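You operate a simulated robot arm through the tools that you are given. There is no shell and no other tool. Be economical: measure what you need, move in short steps, check, and stop when the job is done.

Carry out the task below with a simulated robot arm. There is one attempt and no reset: what you move stays moved.

## Task
Put two of the orange cards from the top of the alignment table on the door end of the tube bench. Take the blue spacer from the top of the alignment table and put it on the filler card. Open the right blue drawer. Do these in any order.

It is judged by the outcome, as a careful person would: the job done as asked, and still so three seconds after it is handed in. It fails if anything else is knocked over, pushed out of place, dropped, spilled or broken.

## Robot
A 6-joint arm with a two-finger parallel gripper on a trunk, on a base that drives. Base frame: it is fixed to the floor where the robot stands at the start and does not move with it; the origin is under the middle of the robot, x ahead of it, y to its left, z up. Units: mm, rad, N and s.
With the tool pointing down near the work surface it reaches from about 320 to 700 mm from the robot's upright axis, wherever it stands. Its first joint turns from -2.897 to 2.897 rad. Places, roughly: blue spacer (4x4x2 cm) [500, 100, 800]; door end of the tube bench [2400, -2100, 900]; right blue drawer [-600, -900, 700]. Payload 4.1 kg.
The tool frame sits at the grasp point between the pads (the TCP): z along the fingers, y along the line on which they close. The tips reach 23 mm beyond it. Largest opening 94 mm; finger width 38, thickness 10; the body of the gripper, 54 by 96 mm, starts 39 mm behind the TCP.
Orientation is that of the tool frame in the base frame, as [roll, pitch, yaw] about the fixed x, y, z axes, in that order (R = Rz(yaw) Ry(pitch) Rx(roll)). With the fingers straight down and closing along the base's y, the tool's x points along the base's -x, its y along +y and its z along -z.

## Interface
- The arm moves only by the tool servo_tool. Its argument "rows" is a list of rows, each an object of numbers (a shift or turn left out is 0, a gripper value left out holds the last): "tx", "ty", "tz": the shift along the base's x, y, z in mm; "ax", "ay", "az": the turn, a rotation vector about the base's x, y, z in rad; "gripper": the finger opening in mm, from 0 to 94. In form: [{"tx": .., "ty": .., "tz": .., "ax": .., "ay": .., "az": .., "gripper": ..}, ...]. A call has 1 to 10 rows; each row shifts and turns the commanded pose from where the row before left it. A row lasts 0.2 s, in which the tool goes at most 50 mm and 0.15 rad; a call with a longer step from one row to the next is refused whole, and so is a gripper value outside its range. Where a pose cannot be reached the arm comes as near as it can. A force on the tool above 40 N (or 10 N above the force at the start of the call, whichever is more), or a blocked arm, ends the call early, and 0.2 s more pass. Each finger travels about 45 mm/s and halts on what it meets, pressing with about 39 N; the grip force reading is that of the motor and also rises with nothing between the fingers. The clock runs only during rows and for 0.2 s after the last one: add rows that do not move to give the fingers time. It gives the time, the measured TCP pose, the force on the tool (base axes), the opening and the grip force at its end, in the units of the frame above (readings bear some noise), with the torque about the TCP (base axes, N m) and any sound that the robot's microphone picked up, and new pictures: "show" is both (left out), scene, wrist or none.
- Cameras (640 x 400 px; columns grow to the right, rows downward): "scene" is now at [-16.5, 100.4, 1537.4]; the picture's right is [-0.82, -0.57, 0.00], its down [-0.38, 0.55, -0.75] and it looks along [0.43, -0.61, -0.67] (base axes); focal length 244 px, centre (320, 200). "wrist" rides on the gripper at [86, 16, -74] in the tool frame; the picture's right is [-0.18, 0.98, 0.00], its down [-0.58, -0.11, -0.81] and it looks along [-0.79, -0.15, 0.59] (tool axes); focal length 243 px, centre (320, 200). There is no depth. A picture from a camera that has moved, and an enlarged one, comes with that camera's place and axes in the base frame and with its lens. The place of the scene camera against the robot may be out by one fixed shift of up to 25 mm in any direction.
- lift_body(by): slides the trunk up (or, below 0, down) by that many mm; the arm and the scene camera ride with it, the base frame stays. It gives what a move gives, with no picture.
- roll_base(legs): drives the robot by 1 to 6 legs, each [ahead, turn to the left] in mm and rad, along the robot's own axes; the way and the turn of a leg run together, so that a leg with both is an arc; at most 1500 mm and 3.142 rad a leg. The arm and the cameras ride along, it lands a little off, and it stops where it bumps. It gives what a move gives, and a new picture of the scene camera.
- aim_head(pan, tilt): turns the head with the scene camera to pan (to the left, within 2.705 rad either way) and tilt (down, from -0.506 to 1.204), counted from straight ahead of the robot. It gives what a move gives, and a new picture of the scene camera.
- enlarge(camera, box): a new picture of the part [left, top, right, bottom] of that camera's present view, enlarged. The clock stands still meanwhile.
- sign_off(): hands the job in; it is judged then, once.

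Go step by step. Nothing tells you exact positions but the pictures and the camera data: compare them with the known pose of the tool, close in by small moves and look again before you grip or let go. The budget is 165 turns and 260 pictures, counting those below and the enlarged ones. Unless the task says otherwise, let go and move clear before handing in, and close with one line.

The tools are called after "Emit:" by a JSON object that holds its "name" and its "arguments". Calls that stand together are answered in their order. servo_tool: Moves the arm, as the interface text tells. Its arguments: {"type":"object","properties":{"rows":{"type":"array"},"show":{"type":"string","enum":["both","scene","wrist","none"]}},"required":["rows"]} The other tools are called the same way: lift_body (by) slides the trunk up or down; roll_base (legs) drives the base; aim_head (pan, tilt) turns the head that bears the scene camera; enlarge (camera, box) takes an enlarged picture of a part of a camera's view; sign_off () hands the job in.

At the start:

```text
time: 0.0
tool_pos: [215.3, -289.7, 1172.5]
tool_rot: [3.141, 0.0, -3.141]
wrist_force: [-0.4, 1.0, -0.7]
moment: [0.0, 0.03, 0.01]
gripper_width: 94.1
gripper_force: 0.0
trunk travel left (down, up): [-475.0, 115.0]
robot x, y, heading: [-0.4, -1.0, 0.001]
head pan, tilt: [-0.963, 0.728]
```

scene: 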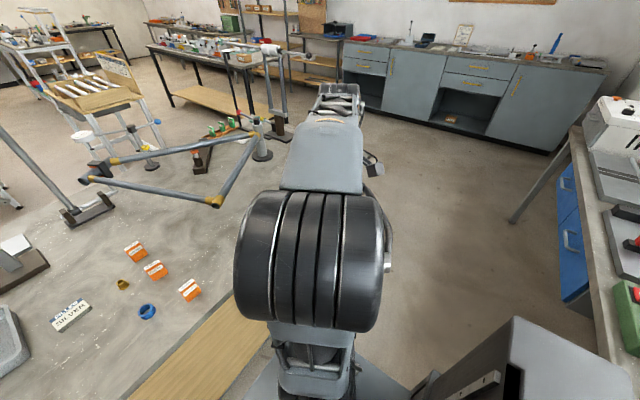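
wrist: 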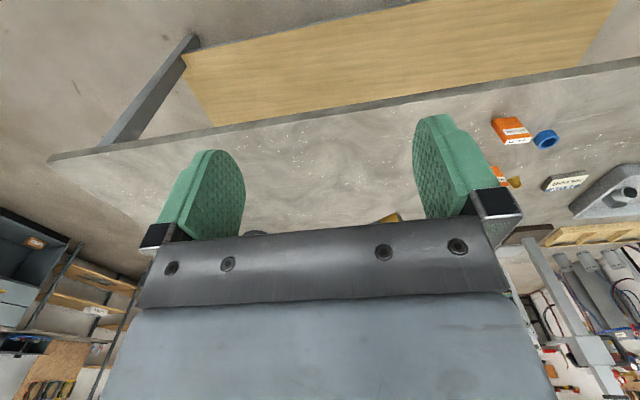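

I see the alignment table ahead with three orange cards, a blue ring (spacer), and a "filler" label-like card. I look at it more squarely first.

Emit:
{"name": "aim_head", "arguments": {"pan": 0.0, "tilt": 0.85}}

Emit:
{"name": "enlarge", "arguments": {"camera": "scene", "box": [160, 100, 480, 300]}}

```text
time: 1.2
tool_pos: [215.4, -288.5, 1172.5]
tool_rot: [3.141, -0.001, -3.141]
wrist_force: [-0.6, 0.1, -0.1]
moment: [-0.01, -0.06, -0.01]
gripper_width: 94.0
gripper_force: 0.1
trunk travel left (down, up): [-475.0, 115.0]
robot x, y, heading: [1.0, -1.4, 0.0]
head pan, tilt: [0.0, 0.85]
camera scene: at [13.7, 169.1, 1527.4], right [0.0, -1.0, 0.0], down [-0.75, 0.0, -0.66], along [0.66, 0.0, -0.75], focal length 244 px, centre (320, 200)
```

scene: 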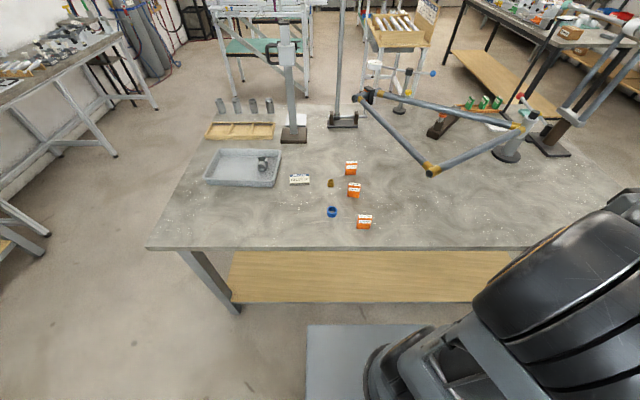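

```text
2.00 times, centred on (320, 200) of scene
camera zoom: at [13.7, 169.1, 1527.4], right [0.0, -1.0, 0.0], down [-0.75, 0.0, -0.66], along [0.66, 0.0, -0.75], focal length 488 px, centre (320, 200)
```

zoom: 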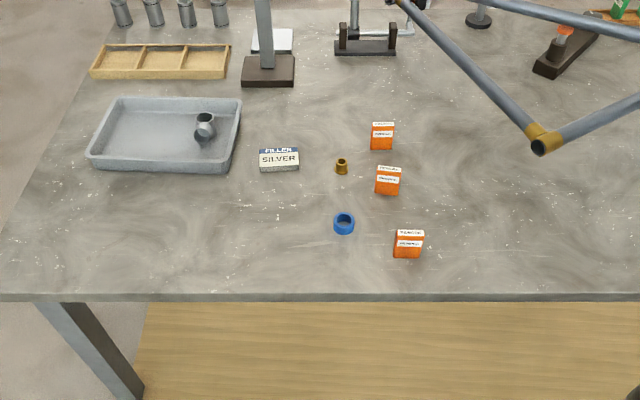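

Spacer is about (545,127), cards about (511,16), (663,38), (787,40), and the filler card about (720,250). Next I survey the right and behind for the drawer and route.

Emit:
{"name": "aim_head", "arguments": {"pan": -2.2, "tilt": 0.6}}

Emit:
{"name": "aim_head", "arguments": {"pan": -0.9, "tilt": 0.3}}

Emit:
{"name": "aim_head", "arguments": {"pan": 2.3, "tilt": 0.6}}

Emit:
{"name": "aim_head", "arguments": {"pan": 0.0, "tilt": 1.2}}

```text
time: 3.3
tool_pos: [216.1, -289.4, 1172.3]
tool_rot: [3.14, -0.001, 3.139]
wrist_force: [-0.3, 0.0, -0.4]
moment: [-0.03, -0.02, -0.03]
gripper_width: 94.1
gripper_force: 0.0
trunk travel left (down, up): [-475.0, 115.0]
robot x, y, heading: [2.6, 0.7, -0.001]
head pan, tilt: [-2.201, 0.6]
camera scene: at [-116.5, 97.8, 1548.3], right [-0.81, 0.59, 0.0], down [0.33, 0.46, -0.83], along [-0.49, -0.67, -0.56], focal length 244 px, centre (320, 200)
```

scene: 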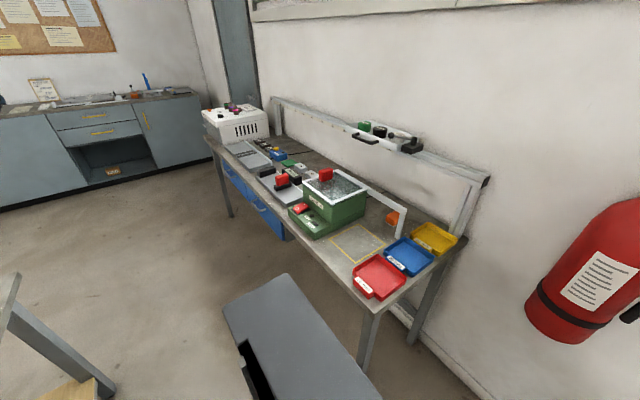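

```text
time: 4.8
tool_pos: [215.4, -288.3, 1172.5]
tool_rot: [3.141, 0.001, 3.14]
wrist_force: [0.5, 0.1, 0.2]
moment: [0.0, -0.01, 0.0]
gripper_width: 94.1
gripper_force: 0.1
trunk travel left (down, up): [-475.0, 115.0]
robot x, y, heading: [3.5, 0.1, 0.002]
head pan, tilt: [-0.901, 0.3]
camera scene: at [-6.5, 96.0, 1575.8], right [-0.78, -0.62, 0.0], down [-0.18, 0.23, -0.96], along [0.59, -0.75, -0.3], focal length 244 px, centre (320, 200)
```

scene: 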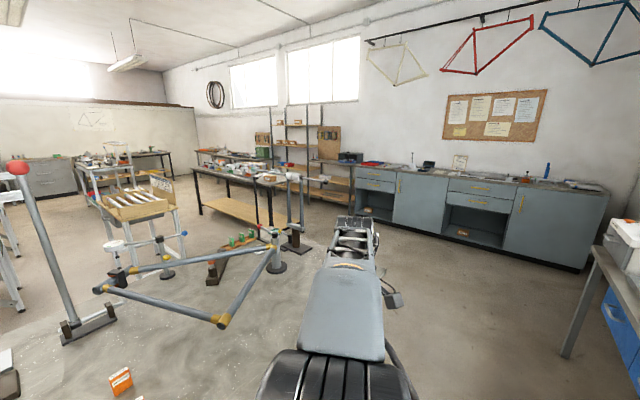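

```text
time: 7.5
tool_pos: [215.7, -289.9, 1171.4]
tool_rot: [-3.141, 0.001, 3.141]
wrist_force: [0.4, -0.1, 0.1]
moment: [0.01, 0.0, 0.0]
gripper_width: 94.2
gripper_force: 0.0
trunk travel left (down, up): [-475.0, 115.0]
robot x, y, heading: [-1.6, -0.4, -0.003]
head pan, tilt: [2.3, 0.6]
camera scene: at [-123.3, 235.1, 1548.3], right [0.75, 0.67, 0.0], down [0.38, -0.42, -0.83], along [-0.55, 0.62, -0.56], focal length 244 px, centre (320, 200)
```

scene: 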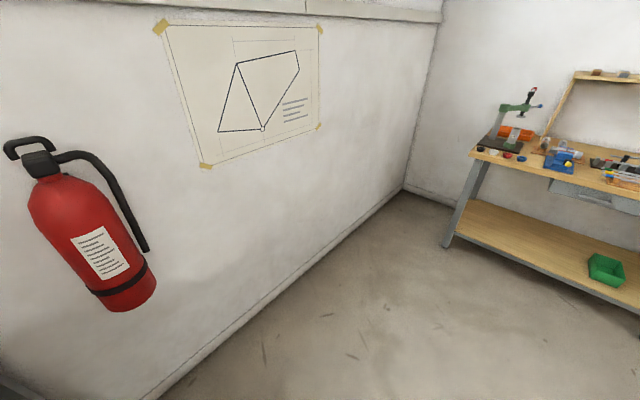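

```text
time: 9.6
tool_pos: [215.7, -289.2, 1172.6]
tool_rot: [-3.141, -0.001, 3.141]
wrist_force: [-0.5, 0.0, -0.3]
moment: [0.02, -0.02, 0.01]
gripper_width: 94.2
gripper_force: 0.0
trunk travel left (down, up): [-475.0, 115.0]
robot x, y, heading: [-1.4, 3.3, 0.002]
head pan, tilt: [0.0, 1.201]
camera scene: at [-8.5, 169.2, 1503.7], right [0.0, -1.0, 0.0], down [-0.93, 0.0, -0.36], along [0.36, 0.0, -0.93], focal length 244 px, centre (320, 200)
```

scene: 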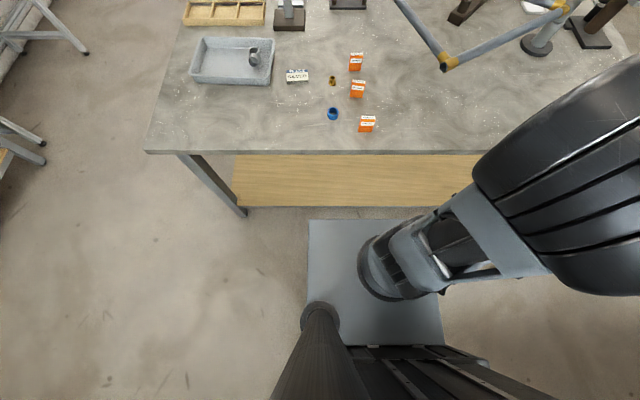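

The base has clearance to the table, so I drive forward 75 mm to bring the filler card within reach.

Emit:
{"name": "roll_base", "arguments": {"legs": [[75, 0]]}}

Emit:
{"name": "aim_head", "arguments": {"pan": 0.0, "tilt": 0.95}}

Emit:
{"name": "enlarge", "arguments": {"camera": "scene", "box": [240, 100, 400, 200]}}

```text
time: 10.7
tool_pos: [291.3, -287.7, 1173.0]
tool_rot: [-3.142, 0.0, 3.141]
wrist_force: [0.5, -0.5, 0.5]
moment: [0.02, 0.0, 0.05]
gripper_width: 94.1
gripper_force: 0.1
trunk travel left (down, up): [-475.0, 115.0]
robot x, y, heading: [77.4, -2.9, -0.001]
head pan, tilt: [0.0, 1.201]
camera scene: at [66.7, 169.2, 1503.7], right [0.0, -1.0, 0.0], down [-0.93, 0.0, -0.36], along [0.36, 0.0, -0.93], focal length 244 px, centre (320, 200)
```

scene: 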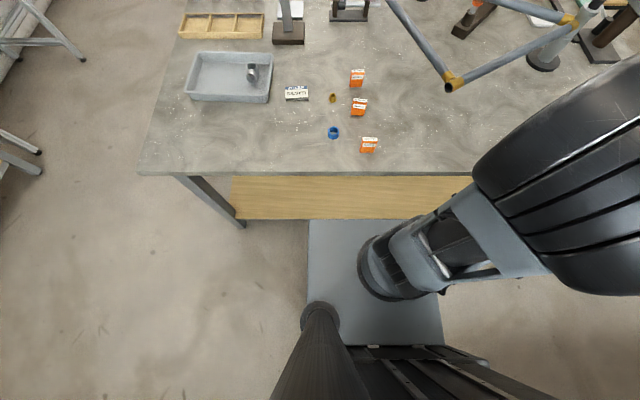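

```text
time: 11.4
tool_pos: [290.9, -288.3, 1172.2]
tool_rot: [3.141, 0.0, -3.141]
wrist_force: [-0.1, -0.4, -0.2]
moment: [-0.03, 0.0, -0.06]
gripper_width: 94.2
gripper_force: 0.1
trunk travel left (down, up): [-475.0, 115.0]
robot x, y, heading: [75.5, -2.3, 0.001]
head pan, tilt: [0.0, 0.949]
camera scene: at [82.8, 169.2, 1519.9], right [0.0, -1.0, 0.0], down [-0.81, 0.0, -0.58], along [0.58, 0.0, -0.81], focal length 244 px, centre (320, 200)
```

scene: 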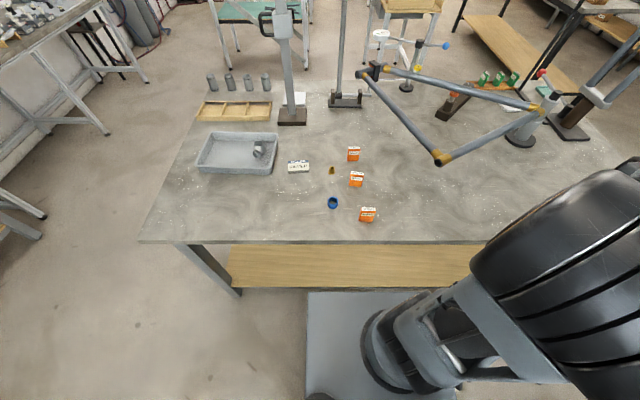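

```text
4.00 times, centred on (320, 150) of scene
camera zoom: at [82.8, 169.2, 1519.9], right [0.0, -1.0, 0.0], down [-0.81, 0.0, -0.58], along [0.58, 0.0, -0.81], focal length 977 px, centre (320, 400)
```

zoom: 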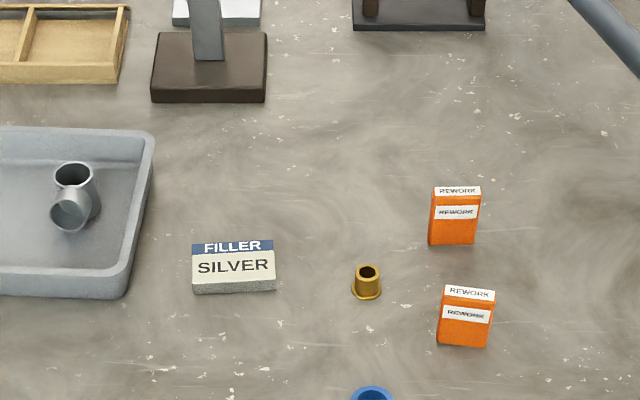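

The cards look like small upright boxes and the filler card lies flat. I swing the arm over to view from the wrist.

Emit:
{"name": "servo_tool", "arguments": {"rows": [{"tx": 35, "ty": 30, "tz": -10}, {"tx": 35, "ty": 30, "tz": -10}, {"tx": 35, "ty": 30, "tz": -10}, {"tx": 35, "ty": 30, "tz": -10}, {"tx": 35, "ty": 30, "tz": -10}, {"tx": 5, "ty": 46, "tz": -10}, {"tx": 5, "ty": 46, "tz": -10}, {"tx": 5, "ty": 46, "tz": -10}, {"tx": 5, "ty": 46, "tz": -10}, {"tx": 5, "ty": 46, "tz": -10}]}}

```text
time: 13.6
tool_pos: [492.1, 91.2, 1071.7]
tool_rot: [-3.141, 0.0, 3.142]
wrist_force: [-0.6, 0.6, 0.2]
moment: [-0.01, -0.01, -0.01]
gripper_width: 94.2
gripper_force: 0.2
trunk travel left (down, up): [-475.0, 115.0]
robot x, y, heading: [74.3, -1.7, 0.001]
head pan, tilt: [0.0, 0.949]
camera scene: at [83.0, 169.7, 1519.9], right [0.0, -1.0, 0.0], down [-0.81, 0.0, -0.58], along [0.58, 0.0, -0.81], focal length 244 px, centre (320, 200)
camera wrist: at [406.2, 107.5, 1146.7], right [0.18, 0.98, 0.0], down [0.58, -0.11, 0.81], along [0.79, -0.15, -0.59], focal length 243 px, centre (320, 200)
```

scene: 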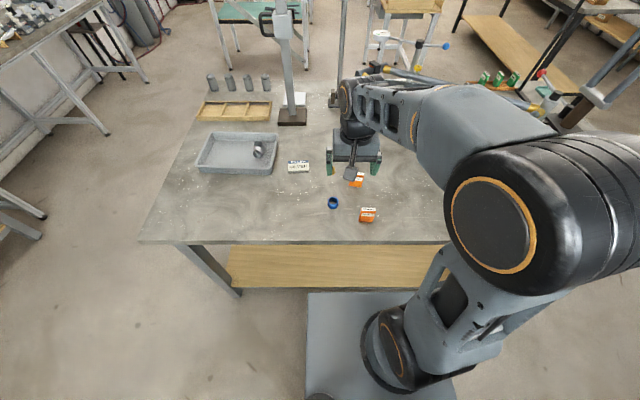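
wrist: 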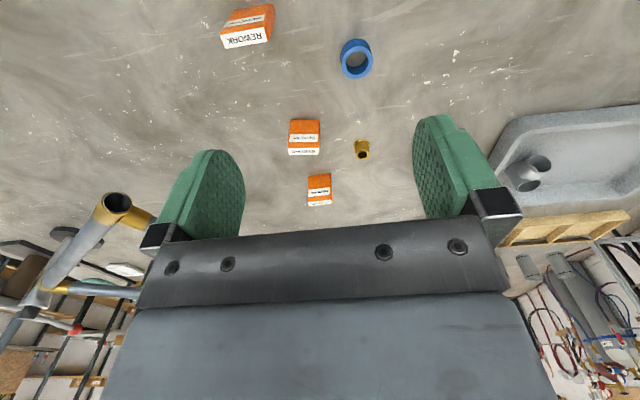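

The spacer is near (536,124). I move above it, lower, and check.

Emit:
{"name": "servo_tool", "arguments": {"rows": [{"tx": 22, "ty": 17, "tz": -35}, {"tx": 22, "ty": 16, "tz": -35}, {"tz": -45}, {"tz": -40}], "show": "both"}}

Emit:
{"name": "enlarge", "arguments": {"camera": "scene", "box": [260, 140, 420, 240]}}

```text
time: 14.6
tool_pos: [534.1, 125.1, 915.4]
tool_rot: [-3.141, 0.002, -3.141]
wrist_force: [0.0, -0.3, -0.5]
moment: [-0.04, -0.01, -0.02]
gripper_width: 94.0
gripper_force: 0.0
trunk travel left (down, up): [-475.0, 115.0]
robot x, y, heading: [75.1, 1.5, -0.0]
head pan, tilt: [0.0, 0.949]
camera scene: at [83.0, 169.3, 1520.0], right [0.0, -1.0, 0.0], down [-0.81, 0.0, -0.58], along [0.58, 0.0, -0.81], focal length 244 px, centre (320, 200)
camera wrist: at [448.5, 140.8, 990.5], right [0.18, 0.98, 0.0], down [0.58, -0.11, 0.81], along [0.79, -0.15, -0.59], focal length 243 px, centre (320, 200)
```

scene: 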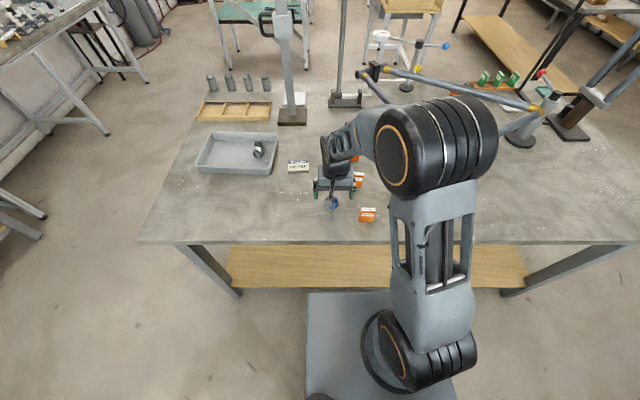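
wrist: 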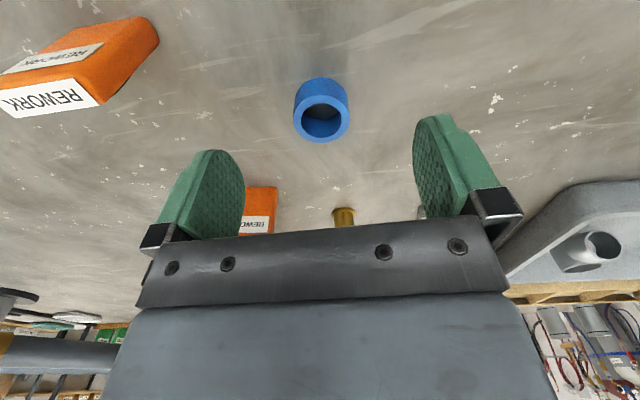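

```text
4.00 times, centred on (340, 190) of scene
camera zoom: at [83.0, 169.3, 1520.0], right [0.0, -1.0, 0.0], down [-0.81, 0.0, -0.58], along [0.58, 0.0, -0.81], focal length 977 px, centre (240, 240)
```

zoom: 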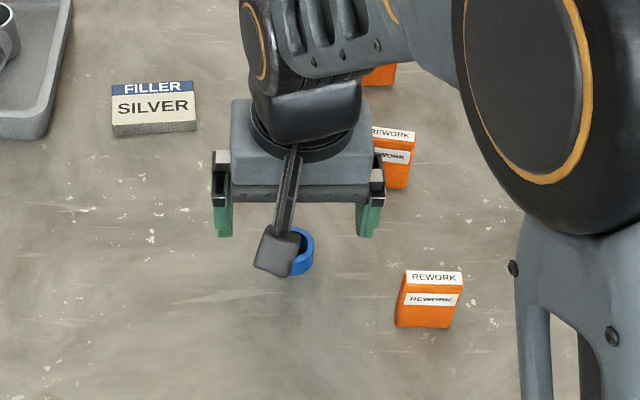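

Spacer centre at (541,125). I shift 6 mm ahead and lower over it.

Emit:
{"name": "servo_tool", "arguments": {"rows": [{"tx": 6, "tz": -20}, {"tz": -20}, {"tz": -9}], "show": "both"}}

```text
time: 15.4
tool_pos: [540.3, 124.8, 867.6]
tool_rot: [3.14, 0.0, -3.141]
wrist_force: [0.1, 0.3, -0.2]
moment: [0.05, 0.01, -0.03]
gripper_width: 94.3
gripper_force: 0.1
trunk travel left (down, up): [-475.0, 115.0]
robot x, y, heading: [74.7, -6.0, 0.003]
head pan, tilt: [0.0, 0.949]
camera scene: at [82.9, 169.3, 1519.9], right [0.0, -1.0, 0.0], down [-0.81, 0.0, -0.58], along [0.58, 0.0, -0.81], focal length 244 px, centre (320, 200)
camera wrist: at [454.7, 140.2, 943.0], right [0.18, 0.98, 0.0], down [0.58, -0.11, 0.81], along [0.79, -0.15, -0.59], focal length 243 px, centre (320, 200)
```

scene: 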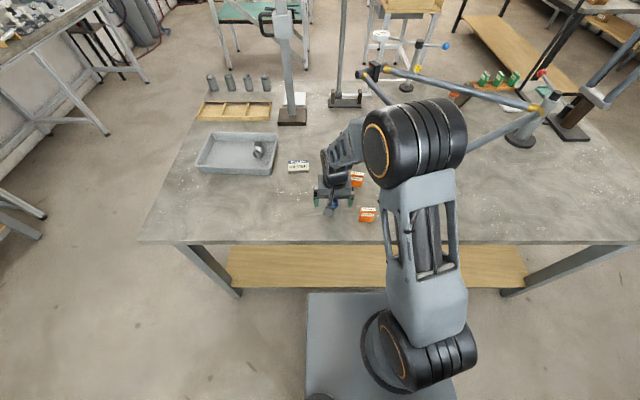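
wrist: 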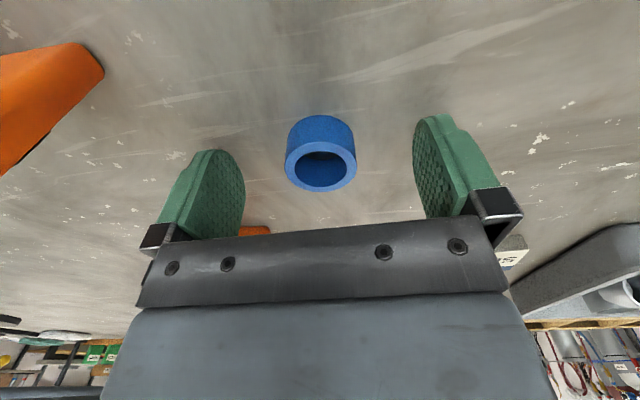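

Centred. I close on the spacer.

Emit:
{"name": "servo_tool", "arguments": {"rows": [{"gripper": 60}, {"gripper": 45}, {"gripper": 20}, {"gripper": 20}, {"gripper": 20}, {"gripper": 20}], "show": "wrist"}}

```text
time: 16.8
tool_pos: [540.2, 123.7, 867.4]
tool_rot: [-3.14, 0.0, 3.141]
wrist_force: [0.3, 0.4, 1.1]
moment: [0.01, 0.03, -0.02]
gripper_width: 33.5
gripper_force: 39.3
trunk travel left (down, up): [-475.0, 115.0]
robot x, y, heading: [74.7, 0.5, -0.0]
head pan, tilt: [0.0, 0.949]
camera wrist: at [454.7, 140.2, 943.1], right [0.18, 0.98, 0.0], down [0.58, -0.11, 0.81], along [0.79, -0.15, -0.59], focal length 243 px, centre (320, 200)
```

wrist: 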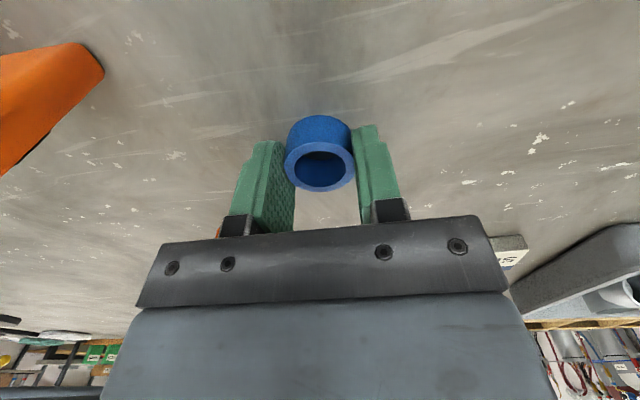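

Gripped. I lift and carry it toward the filler card.

Emit:
{"name": "servo_tool", "arguments": {"rows": [{"tz": 30}, {"tz": 40}, {"tx": 35, "ty": 25}, {"tx": 35, "ty": 25}, {"tx": 35, "ty": 25}, {"tx": 33, "ty": 25}, {"tx": 20, "ty": 15}], "show": "both"}}

Emit:
{"name": "enlarge", "arguments": {"camera": "scene", "box": [240, 120, 400, 220]}}

```text
time: 18.4
tool_pos: [699.0, 239.8, 939.7]
tool_rot: [3.141, -0.001, -3.141]
wrist_force: [0.2, -0.5, 0.0]
moment: [-0.01, -0.01, -0.02]
gripper_width: 33.5
gripper_force: 39.4
trunk travel left (down, up): [-475.0, 115.0]
robot x, y, heading: [75.7, 3.7, 0.003]
head pan, tilt: [0.0, 0.949]
camera scene: at [83.2, 169.6, 1519.9], right [0.0, -1.0, 0.0], down [-0.81, 0.0, -0.58], along [0.58, 0.0, -0.81], focal length 244 px, centre (320, 200)
camera wrist: at [613.7, 254.5, 1014.9], right [0.18, 0.98, 0.0], down [0.58, -0.11, 0.81], along [0.79, -0.15, -0.59], focal length 243 px, centre (320, 200)
```

scene: 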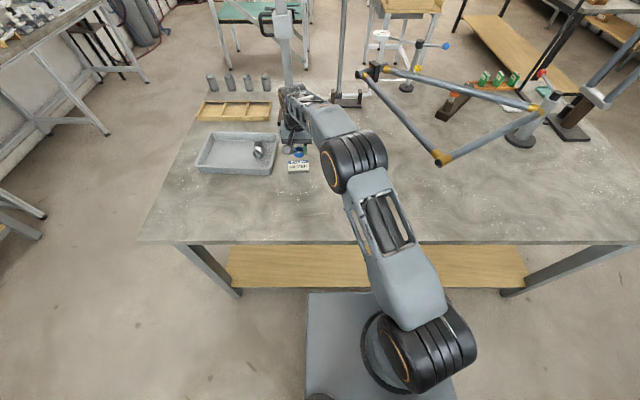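
wrist: 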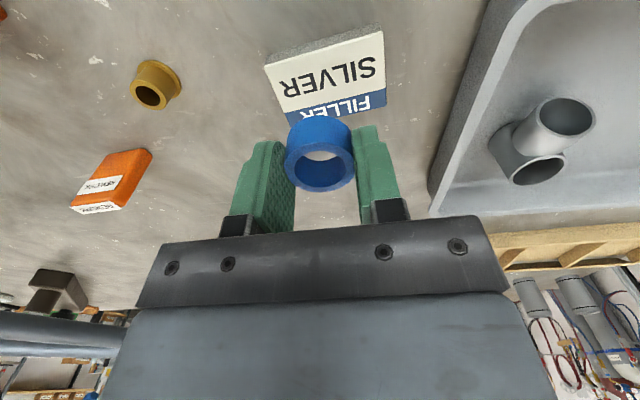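

```text
4.00 times, centred on (320, 170) of scene
camera zoom: at [83.2, 169.6, 1519.9], right [0.0, -1.0, 0.0], down [-0.81, 0.0, -0.58], along [0.58, 0.0, -0.81], focal length 977 px, centre (320, 320)
```

zoom: 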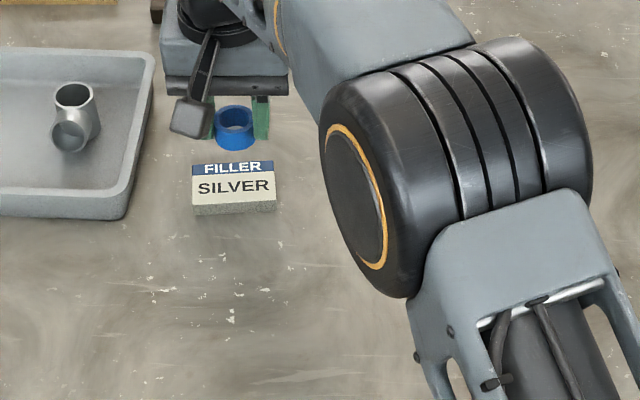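

Filler card centre works out near (699,244). I align and descend partway to check.

Emit:
{"name": "servo_tool", "arguments": {"rows": [{"ty": 4, "tz": -20}, {"tz": -18}], "show": "both"}}

Emit:
{"name": "enlarge", "arguments": {"camera": "scene", "box": [260, 130, 340, 180]}}

Emit:
{"name": "enlarge", "arguments": {"camera": "wrist", "box": [220, 20, 420, 220]}}

```text
time: 19.0
tool_pos: [698.6, 243.2, 900.7]
tool_rot: [-3.141, 0.0, 3.141]
wrist_force: [-0.8, -0.3, -0.6]
moment: [0.0, 0.02, 0.02]
gripper_width: 33.6
gripper_force: 38.4
trunk travel left (down, up): [-475.0, 115.0]
robot x, y, heading: [76.0, 0.6, 0.002]
head pan, tilt: [0.0, 0.949]
camera scene: at [83.2, 169.5, 1519.9], right [0.0, -1.0, 0.0], down [-0.81, 0.0, -0.58], along [0.58, 0.0, -0.81], focal length 244 px, centre (320, 200)
camera wrist: at [613.3, 258.6, 975.9], right [0.18, 0.98, 0.0], down [0.58, -0.11, 0.81], along [0.79, -0.15, -0.59], focal length 243 px, centre (320, 200)
```

scene: 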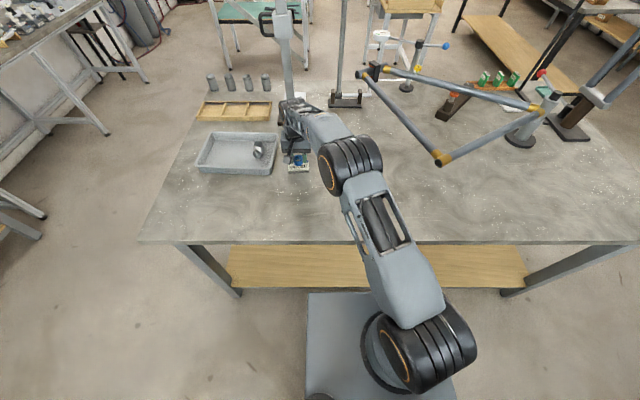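
wrist: 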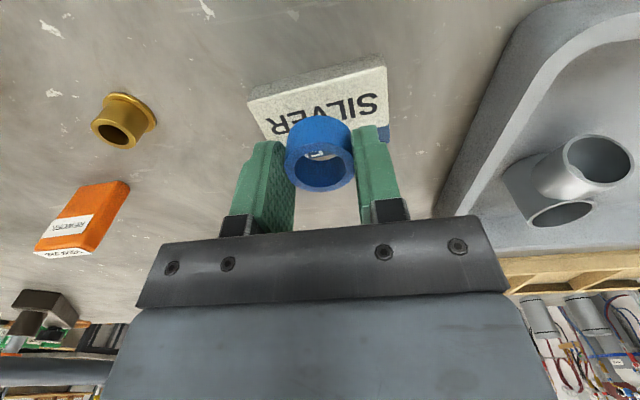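

```text
8.00 times, centred on (300, 155) of scene
camera zoom: at [83.2, 169.5, 1519.9], right [0.0, -1.0, 0.0], down [-0.81, 0.0, -0.58], along [0.58, 0.0, -0.81], focal length 1953 px, centre (480, 560)
```

zoom: 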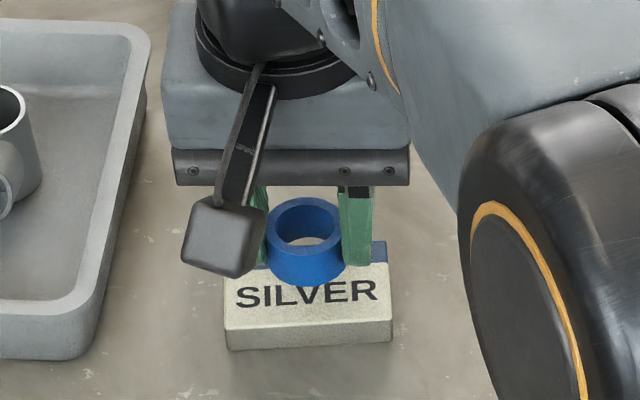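

```text
2.00 times, centred on (320, 120) of wrist
camera zoom: at [613.3, 258.6, 975.9], right [0.18, 0.98, 0.0], down [0.58, -0.11, 0.81], along [0.79, -0.15, -0.59], focal length 485 px, centre (320, 360)
```

zoom: 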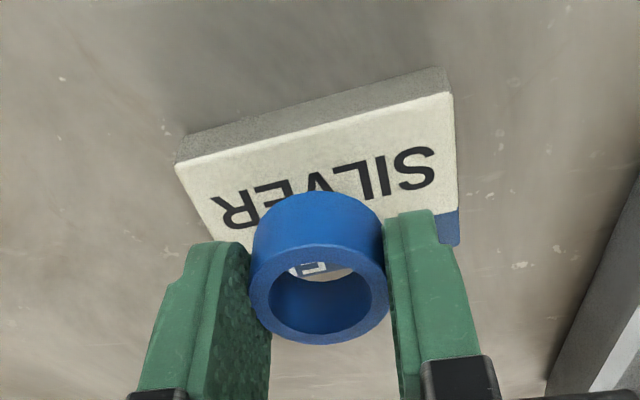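

The spacer is above the card's centre. I lower gently toward contact.

Emit:
{"name": "servo_tool", "arguments": {"rows": [{"ty": 1, "tx": 1, "tz": -10}, {"tz": -4}], "show": "none"}}

Emit:
{"name": "enlarge", "arguments": {"camera": "wrist", "box": [220, 20, 420, 220]}}

Emit:
{"name": "enlarge", "arguments": {"camera": "scene", "box": [260, 130, 340, 180]}}

```text
time: 19.6
tool_pos: [699.9, 244.5, 886.9]
tool_rot: [3.141, 0.001, -3.141]
wrist_force: [0.6, 0.5, -1.1]
moment: [0.03, -0.02, -0.03]
gripper_width: 33.4
gripper_force: 38.9
trunk travel left (down, up): [-475.0, 115.0]
robot x, y, heading: [72.8, 2.6, 0.002]
head pan, tilt: [0.0, 0.949]
```

```text
2.00 times, centred on (320, 120) of wrist
camera zoom: at [614.1, 259.7, 961.6], right [0.18, 0.98, 0.0], down [0.58, -0.11, 0.81], along [0.79, -0.15, -0.59], focal length 485 px, centre (320, 360)
```

zoom: 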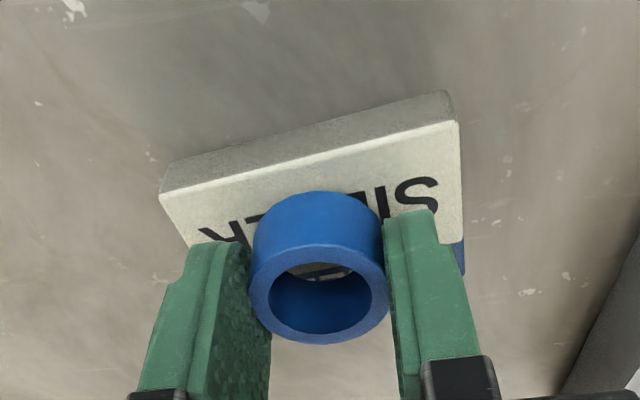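

```text
8.00 times, centred on (300, 155) of scene
camera zoom: at [83.1, 169.5, 1519.9], right [0.0, -1.0, 0.0], down [-0.81, 0.0, -0.58], along [0.58, 0.0, -0.81], focal length 1953 px, centre (480, 560)
```

zoom: 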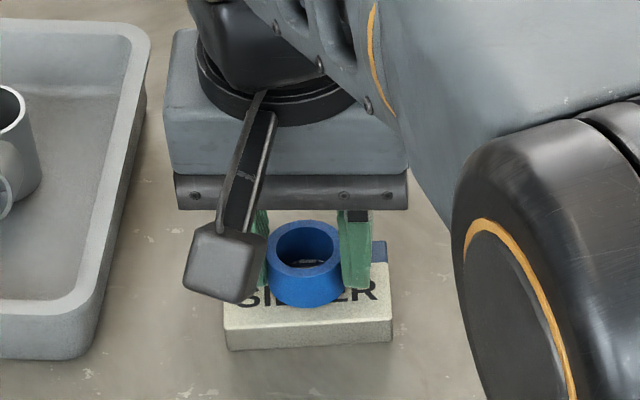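

Nearly down with little force yet; continue in millimetre steps.

Emit:
{"name": "servo_tool", "arguments": {"rows": [{"tz": -1}, {"tz": -1}, {"tz": 0}], "show": "none"}}

```text
time: 20.4
tool_pos: [699.8, 244.2, 884.9]
tool_rot: [-3.141, -0.001, -3.14]
wrist_force: [0.3, 0.9, -0.2]
moment: [0.03, 0.0, -0.02]
gripper_width: 33.4
gripper_force: 38.8
trunk travel left (down, up): [-475.0, 115.0]
robot x, y, heading: [73.5, -1.6, 0.004]
head pan, tilt: [0.0, 0.949]
```

Emit:
{"name": "servo_tool", "arguments": {"rows": [{"tz": -1}, {"tz": -1}, {"tz": 0}], "show": "none"}}

Emit:
{"name": "enlarge", "arguments": {"camera": "wrist", "box": [260, 60, 380, 180]}}

```text
time: 21.2
tool_pos: [698.9, 244.1, 884.5]
tool_rot: [3.14, 0.004, 3.141]
wrist_force: [1.7, -0.4, 11.8]
moment: [-0.03, -0.05, -0.04]
gripper_width: 33.2
gripper_force: 39.0
trunk travel left (down, up): [-475.0, 115.0]
robot x, y, heading: [76.8, -4.8, -0.003]
head pan, tilt: [0.0, 0.949]
```

```text
3.33 times, centred on (320, 120) of wrist
camera zoom: at [613.7, 259.6, 958.7], right [0.18, 0.98, 0.0], down [0.58, -0.11, 0.81], along [0.79, -0.15, -0.59], focal length 809 px, centre (320, 467)
```

zoom: 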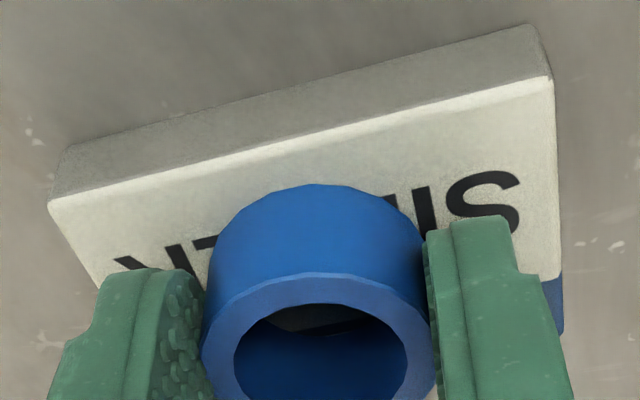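

Contact made. I ease off 1 mm, open, and rise.

Emit:
{"name": "servo_tool", "arguments": {"rows": [{"tz": 1}, {"gripper": 42}, {"gripper": 54}, {"gripper": 54}, {"tz": 25}, {"tz": 35}, {"tz": 40}], "show": "both"}}

Emit:
{"name": "enlarge", "arguments": {"camera": "wrist", "box": [220, 0, 420, 140]}}

```text
time: 22.8
tool_pos: [699.0, 244.8, 982.9]
tool_rot: [3.141, -0.001, -3.142]
wrist_force: [0.4, 0.6, 0.3]
moment: [0.02, -0.02, 0.0]
gripper_width: 54.0
gripper_force: 0.0
trunk travel left (down, up): [-475.0, 115.0]
robot x, y, heading: [73.0, 0.6, 0.002]
head pan, tilt: [0.0, 0.949]
camera scene: at [82.9, 169.4, 1519.9], right [0.0, -1.0, 0.0], down [-0.81, 0.0, -0.58], along [0.58, 0.0, -0.81], focal length 244 px, centre (320, 200)
camera wrist: at [613.3, 260.8, 1057.7], right [0.18, 0.98, 0.0], down [0.58, -0.11, 0.81], along [0.79, -0.15, -0.59], focal length 243 px, centre (320, 200)
```

scene: 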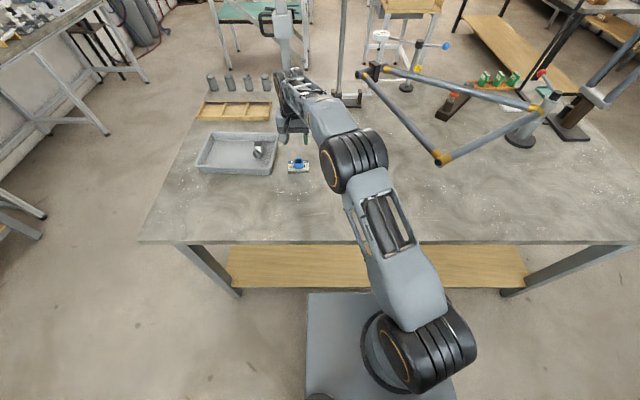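
wrist: 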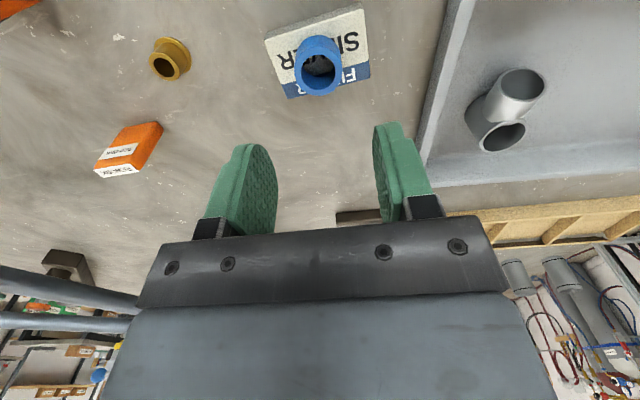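

```text
2.86 times, centred on (320, 70) of wrist
camera zoom: at [613.3, 260.8, 1057.7], right [0.18, 0.98, 0.0], down [0.58, -0.11, 0.81], along [0.79, -0.15, -0.59], focal length 693 px, centre (320, 571)
```

zoom: 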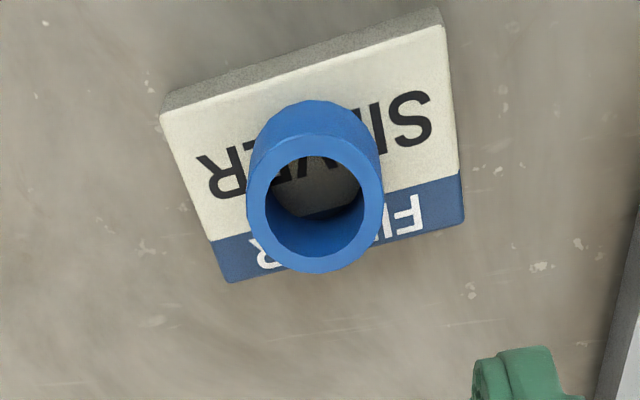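

The spacer sits on the filler card. Now I go back over the nearest orange card.

Emit:
{"name": "servo_tool", "arguments": {"rows": [{"tx": -28, "ty": -32, "gripper": 90}, {"tx": -28, "ty": -32}, {"tx": -28, "ty": -32}, {"tx": -28, "ty": -32}, {"tx": -28, "ty": -32}, {"tx": -28, "ty": -32}, {"tx": -28, "ty": -32}], "show": "both"}}

Emit:
{"name": "enlarge", "arguments": {"camera": "scene", "box": [310, 140, 430, 240]}}

```text
time: 24.4
tool_pos: [503.7, 17.5, 984.4]
tool_rot: [3.14, 0.001, -3.141]
wrist_force: [0.5, 0.4, 0.3]
moment: [0.03, -0.03, 0.02]
gripper_width: 90.2
gripper_force: 0.0
trunk travel left (down, up): [-475.0, 115.0]
robot x, y, heading: [74.4, -2.0, 0.0]
head pan, tilt: [0.0, 0.949]
camera scene: at [82.7, 169.1, 1519.9], right [0.0, -1.0, 0.0], down [-0.81, 0.0, -0.58], along [0.58, 0.0, -0.81], focal length 244 px, centre (320, 200)
camera wrist: at [418.8, 33.6, 1059.1], right [0.18, 0.98, 0.0], down [0.58, -0.11, 0.81], along [0.79, -0.15, -0.59], focal length 243 px, centre (320, 200)
```

scene: 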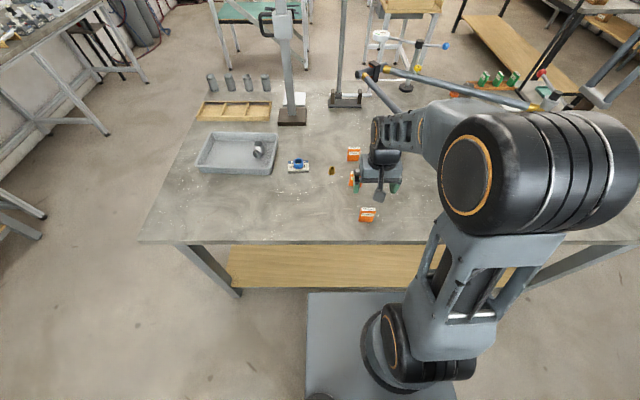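
wrist: 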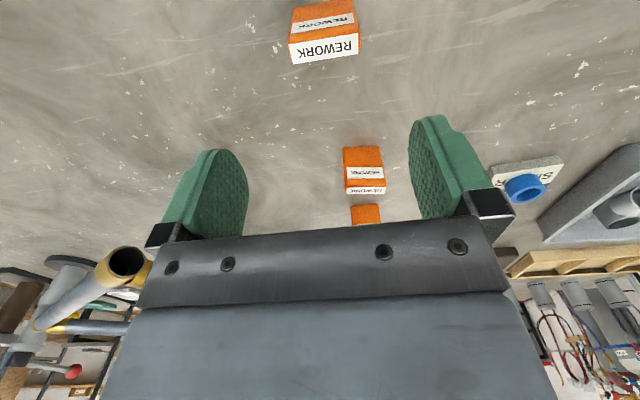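

```text
4.00 times, centred on (370, 190) of scene
camera zoom: at [82.7, 169.1, 1519.9], right [0.0, -1.0, 0.0], down [-0.81, 0.0, -0.58], along [0.58, 0.0, -0.81], focal length 977 px, centre (120, 240)
```

zoom: 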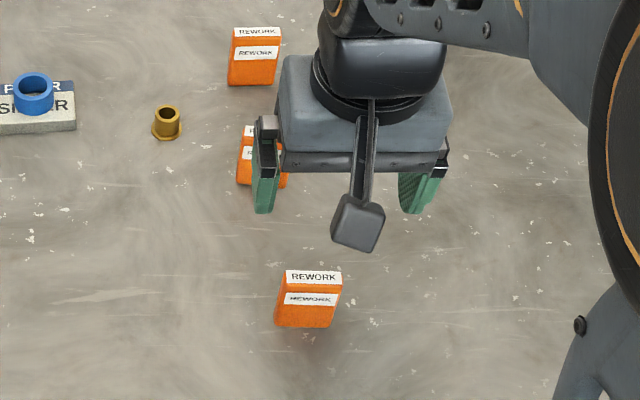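

Card 3 is upright at about (481,24), roughly 42 wide, 12 thick, top near z 900. I'll grip it across its width; first align at mid height.

Emit:
{"name": "servo_tool", "arguments": {"rows": [{"tx": -23, "ty": 7, "tz": -10}, {"tz": -20}, {"tz": -14}], "show": "wrist"}}

Emit:
{"name": "enlarge", "arguments": {"camera": "scene", "box": [310, 140, 430, 240]}}

```text
time: 25.2
tool_pos: [480.8, 27.1, 939.6]
tool_rot: [3.141, 0.0, -3.14]
wrist_force: [0.7, 0.3, 0.3]
moment: [0.06, 0.0, 0.02]
gripper_width: 89.9
gripper_force: 0.1
trunk travel left (down, up): [-475.0, 115.0]
robot x, y, heading: [74.9, -0.2, -0.001]
head pan, tilt: [0.0, 0.949]
camera wrist: at [395.1, 42.6, 1015.4], right [0.18, 0.98, 0.0], down [0.58, -0.11, 0.81], along [0.79, -0.15, -0.59], focal length 243 px, centre (320, 200)
```

wrist: 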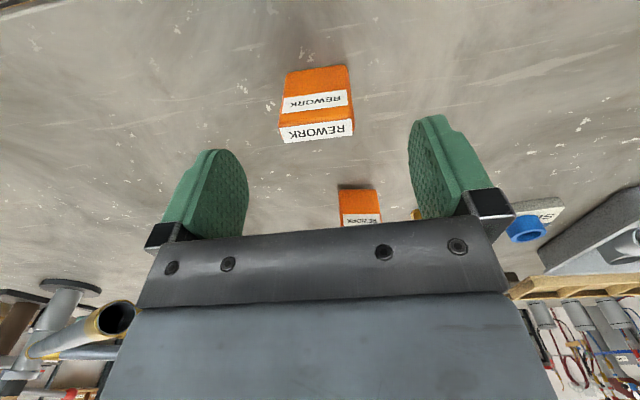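

```text
4.00 times, centred on (370, 190) of scene
camera zoom: at [83.2, 169.3, 1519.9], right [0.0, -1.0, 0.0], down [-0.81, 0.0, -0.58], along [0.58, 0.0, -0.81], focal length 977 px, centre (120, 240)
```

zoom: 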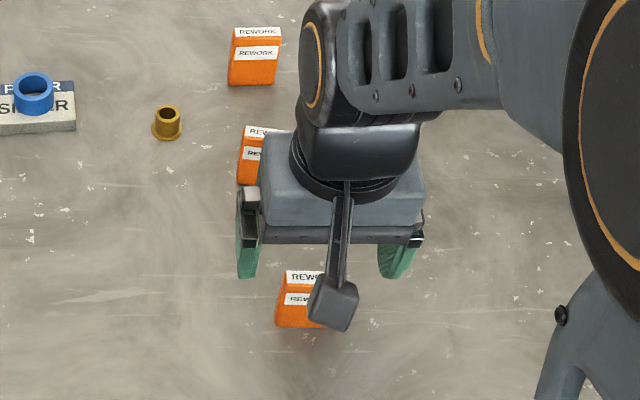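

Aligned within 2 mm. I descend around the card and close.

Emit:
{"name": "servo_tool", "arguments": {"rows": [{"tx": 1, "ty": -2, "tz": -20}, {"tz": -20}, {"tz": -18}, {"gripper": 75}, {"gripper": 60}, {"gripper": 45}, {"gripper": 30}, {"gripper": 30}, {"gripper": 30}], "show": "wrist"}}

```text
time: 27.2
tool_pos: [481.1, 25.2, 880.3]
tool_rot: [3.141, 0.0, 3.141]
wrist_force: [0.1, -0.1, -0.7]
moment: [0.02, 0.05, 0.04]
gripper_width: 43.2
gripper_force: 39.1
trunk travel left (down, up): [-475.0, 115.0]
robot x, y, heading: [76.8, 2.6, -0.0]
head pan, tilt: [0.0, 0.949]
camera wrist: at [396.3, 41.4, 955.7], right [0.18, 0.98, 0.0], down [0.58, -0.11, 0.81], along [0.79, -0.15, -0.59], focal length 243 px, centre (320, 200)
```

wrist: 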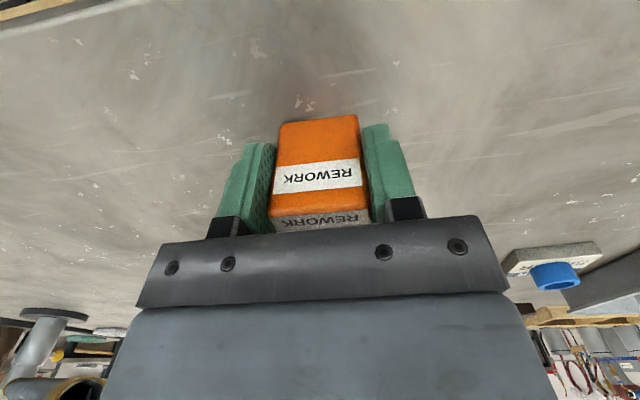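

Gripped at 43 mm. I lift it clear, pull in, and look along the route to the tube bench.

Emit:
{"name": "servo_tool", "arguments": {"rows": [{"tz": 30}, {"tz": 40}, {"tz": 45}, {"tz": 45}, {"tz": 45}, {"tx": -30, "tz": 20}, {"tx": -30}], "show": "none"}}

Emit:
{"name": "aim_head", "arguments": {"pan": -0.7, "tilt": 0.45}}

Emit:
{"name": "enlarge", "arguments": {"camera": "scene", "box": [240, 20, 560, 220]}}

```text
time: 28.8
tool_pos: [418.7, 25.3, 1106.9]
tool_rot: [-3.14, 0.0, -3.141]
wrist_force: [0.1, 0.7, -0.5]
moment: [0.01, 0.01, 0.03]
gripper_width: 43.2
gripper_force: 39.7
trunk travel left (down, up): [-475.0, 115.0]
robot x, y, heading: [75.0, -2.6, 0.004]
head pan, tilt: [0.0, 0.949]
```

```text
time: 29.9
tool_pos: [421.6, 23.8, 1106.2]
tool_rot: [3.141, -0.001, 3.141]
wrist_force: [0.1, 0.9, 0.6]
moment: [-0.01, -0.02, -0.01]
gripper_width: 43.4
gripper_force: 39.2
trunk travel left (down, up): [-475.0, 115.0]
robot x, y, heading: [76.1, 0.3, 0.001]
head pan, tilt: [-0.7, 0.45]
camera scene: at [80.6, 110.2, 1561.8], right [-0.64, -0.77, 0.0], down [-0.33, 0.28, -0.9], along [0.69, -0.58, -0.44], focal length 244 px, centre (320, 200)
```

scene: 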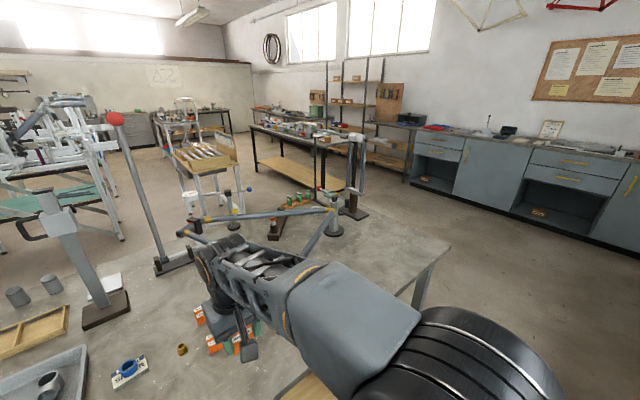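

```text
2.00 times, centred on (400, 120) of scene
camera zoom: at [80.6, 110.2, 1561.8], right [-0.64, -0.77, 0.0], down [-0.33, 0.28, -0.9], along [0.69, -0.58, -0.44], focal length 488 px, centre (160, 360)
```

zoom: 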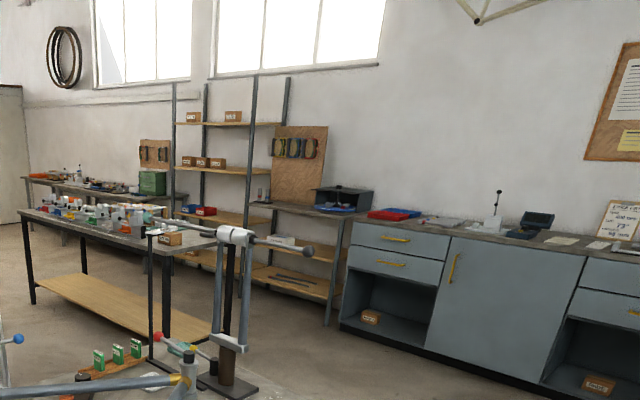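

The tube bench's near end is past the alignment table's right side, reachable via the aisle. I back off, turn right, drive down the aisle and toward it.

Emit:
{"name": "roll_base", "arguments": {"legs": [[-100, 0], [0, -1.571], [1500, 0], [0, 1.21], [800, 0]]}}

```text
time: 49.0
tool_pos: [1053.1, -1907.3, 1105.4]
tool_rot: [-3.141, 0.001, 2.775]
wrist_force: [-0.4, 0.2, -0.4]
moment: [-0.03, 0.0, -0.01]
gripper_width: 43.2
gripper_force: 38.5
trunk travel left (down, up): [-475.0, 115.0]
robot x, y, heading: [723.0, -1809.8, -0.366]
head pan, tilt: [-0.7, 0.45]
camera scene: at [766.0, -1706.9, 1561.9], right [-0.88, -0.48, 0.0], down [-0.21, 0.38, -0.9], along [0.44, -0.79, -0.44], focal length 244 px, centre (320, 200)
```

scene: 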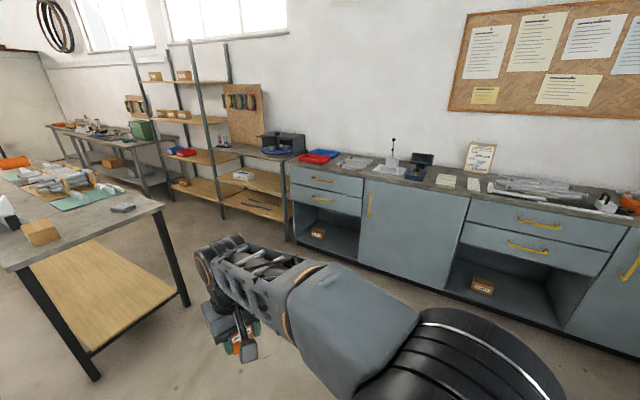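

The bench end is to the left ahead. I look at it directly.

Emit:
{"name": "aim_head", "arguments": {"pan": 0.0, "tilt": 0.45}}

Emit:
{"name": "enlarge", "arguments": {"camera": "scene", "box": [160, 80, 480, 280]}}

```text
time: 50.0
tool_pos: [1053.7, -1907.7, 1105.7]
tool_rot: [-3.141, -0.001, 2.775]
wrist_force: [1.6, -0.4, -0.6]
moment: [0.01, -0.01, -0.01]
gripper_width: 42.9
gripper_force: 38.9
trunk travel left (down, up): [-475.0, 115.0]
robot x, y, heading: [721.4, -1806.7, -0.367]
head pan, tilt: [0.0, 0.45]
camera scene: at [807.2, -1659.4, 1561.9], right [-0.36, -0.93, 0.0], down [-0.41, 0.16, -0.9], along [0.84, -0.32, -0.44], focal length 244 px, centre (320, 200)
```

scene: 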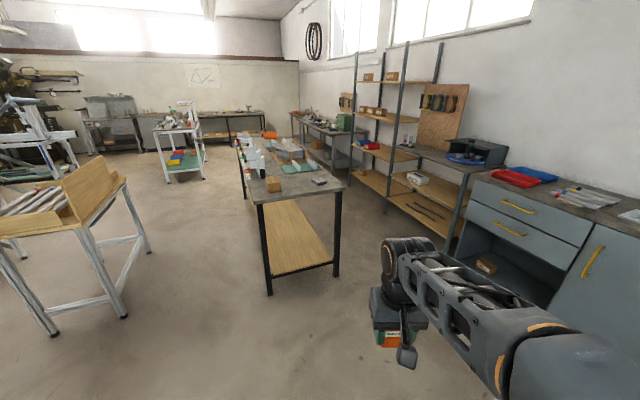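

```text
2.00 times, centred on (320, 180) of scene
camera zoom: at [807.2, -1659.4, 1561.9], right [-0.36, -0.93, 0.0], down [-0.41, 0.16, -0.9], along [0.84, -0.32, -0.44], focal length 488 px, centre (320, 240)
```

zoom: 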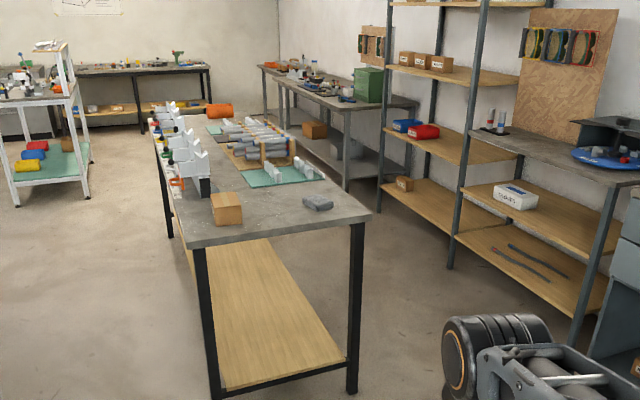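

Bench end edge is at x≈2213, y from −1752 to −2393, with clear space on the near end between the wooden box and the grey block. I drive up facing it.

Emit:
{"name": "roll_base", "arguments": {"legs": [[640, 0], [0, 0.366], [420, 0]]}}

Emit:
{"name": "aim_head", "arguments": {"pan": -0.1, "tilt": 0.85}}

Emit:
{"name": "enlarge", "arguments": {"camera": "scene", "box": [200, 80, 440, 230]}}

```text
time: 56.8
tool_pos: [2072.8, -1995.5, 1106.4]
tool_rot: [3.141, -0.001, -3.132]
wrist_force: [0.7, -0.2, -0.2]
moment: [0.02, 0.02, 0.05]
gripper_width: 43.2
gripper_force: 39.0
trunk travel left (down, up): [-475.0, 115.0]
robot x, y, heading: [1728.1, -2018.9, 0.011]
head pan, tilt: [0.0, 0.45]
camera scene: at [1753.6, -1853.2, 1561.9], right [0.01, -1.0, 0.0], down [-0.44, 0.0, -0.9], along [0.9, 0.01, -0.44], focal length 244 px, centre (320, 200)
```

scene: 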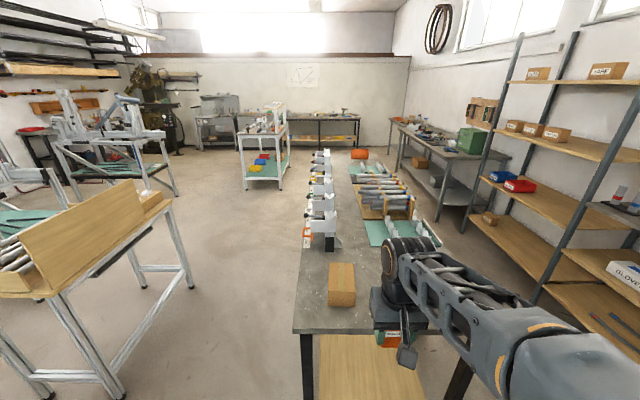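

```text
time: 57.7
tool_pos: [2073.8, -1995.4, 1105.5]
tool_rot: [3.141, -0.001, -3.131]
wrist_force: [-0.1, 0.3, -1.0]
moment: [0.0, 0.0, 0.0]
gripper_width: 43.1
gripper_force: 39.4
trunk travel left (down, up): [-475.0, 115.0]
robot x, y, heading: [1728.5, -2022.4, 0.012]
head pan, tilt: [-0.099, 0.85]
camera scene: at [1739.5, -1861.1, 1527.5], right [-0.09, -1.0, 0.0], down [-0.75, 0.07, -0.66], along [0.66, -0.06, -0.75], focal length 244 px, centre (320, 200)
```

scene: 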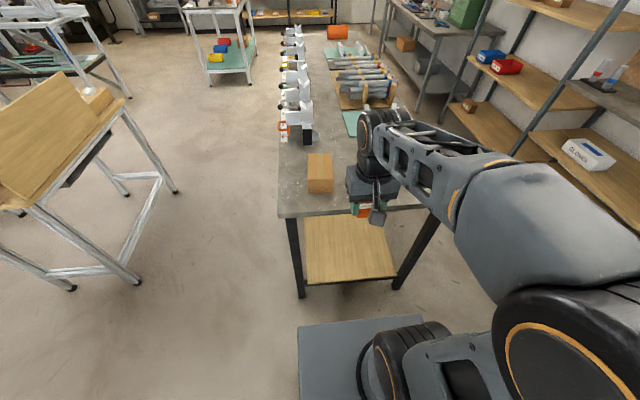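

```text
2.67 times, centred on (320, 155) of scene
camera zoom: at [1739.5, -1861.1, 1527.5], right [-0.09, -1.0, 0.0], down [-0.75, 0.07, -0.66], along [0.66, -0.06, -0.75], focal length 651 px, centre (320, 320)
```

zoom: 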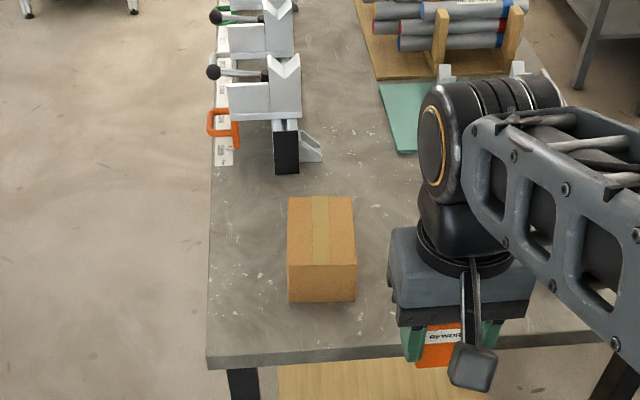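

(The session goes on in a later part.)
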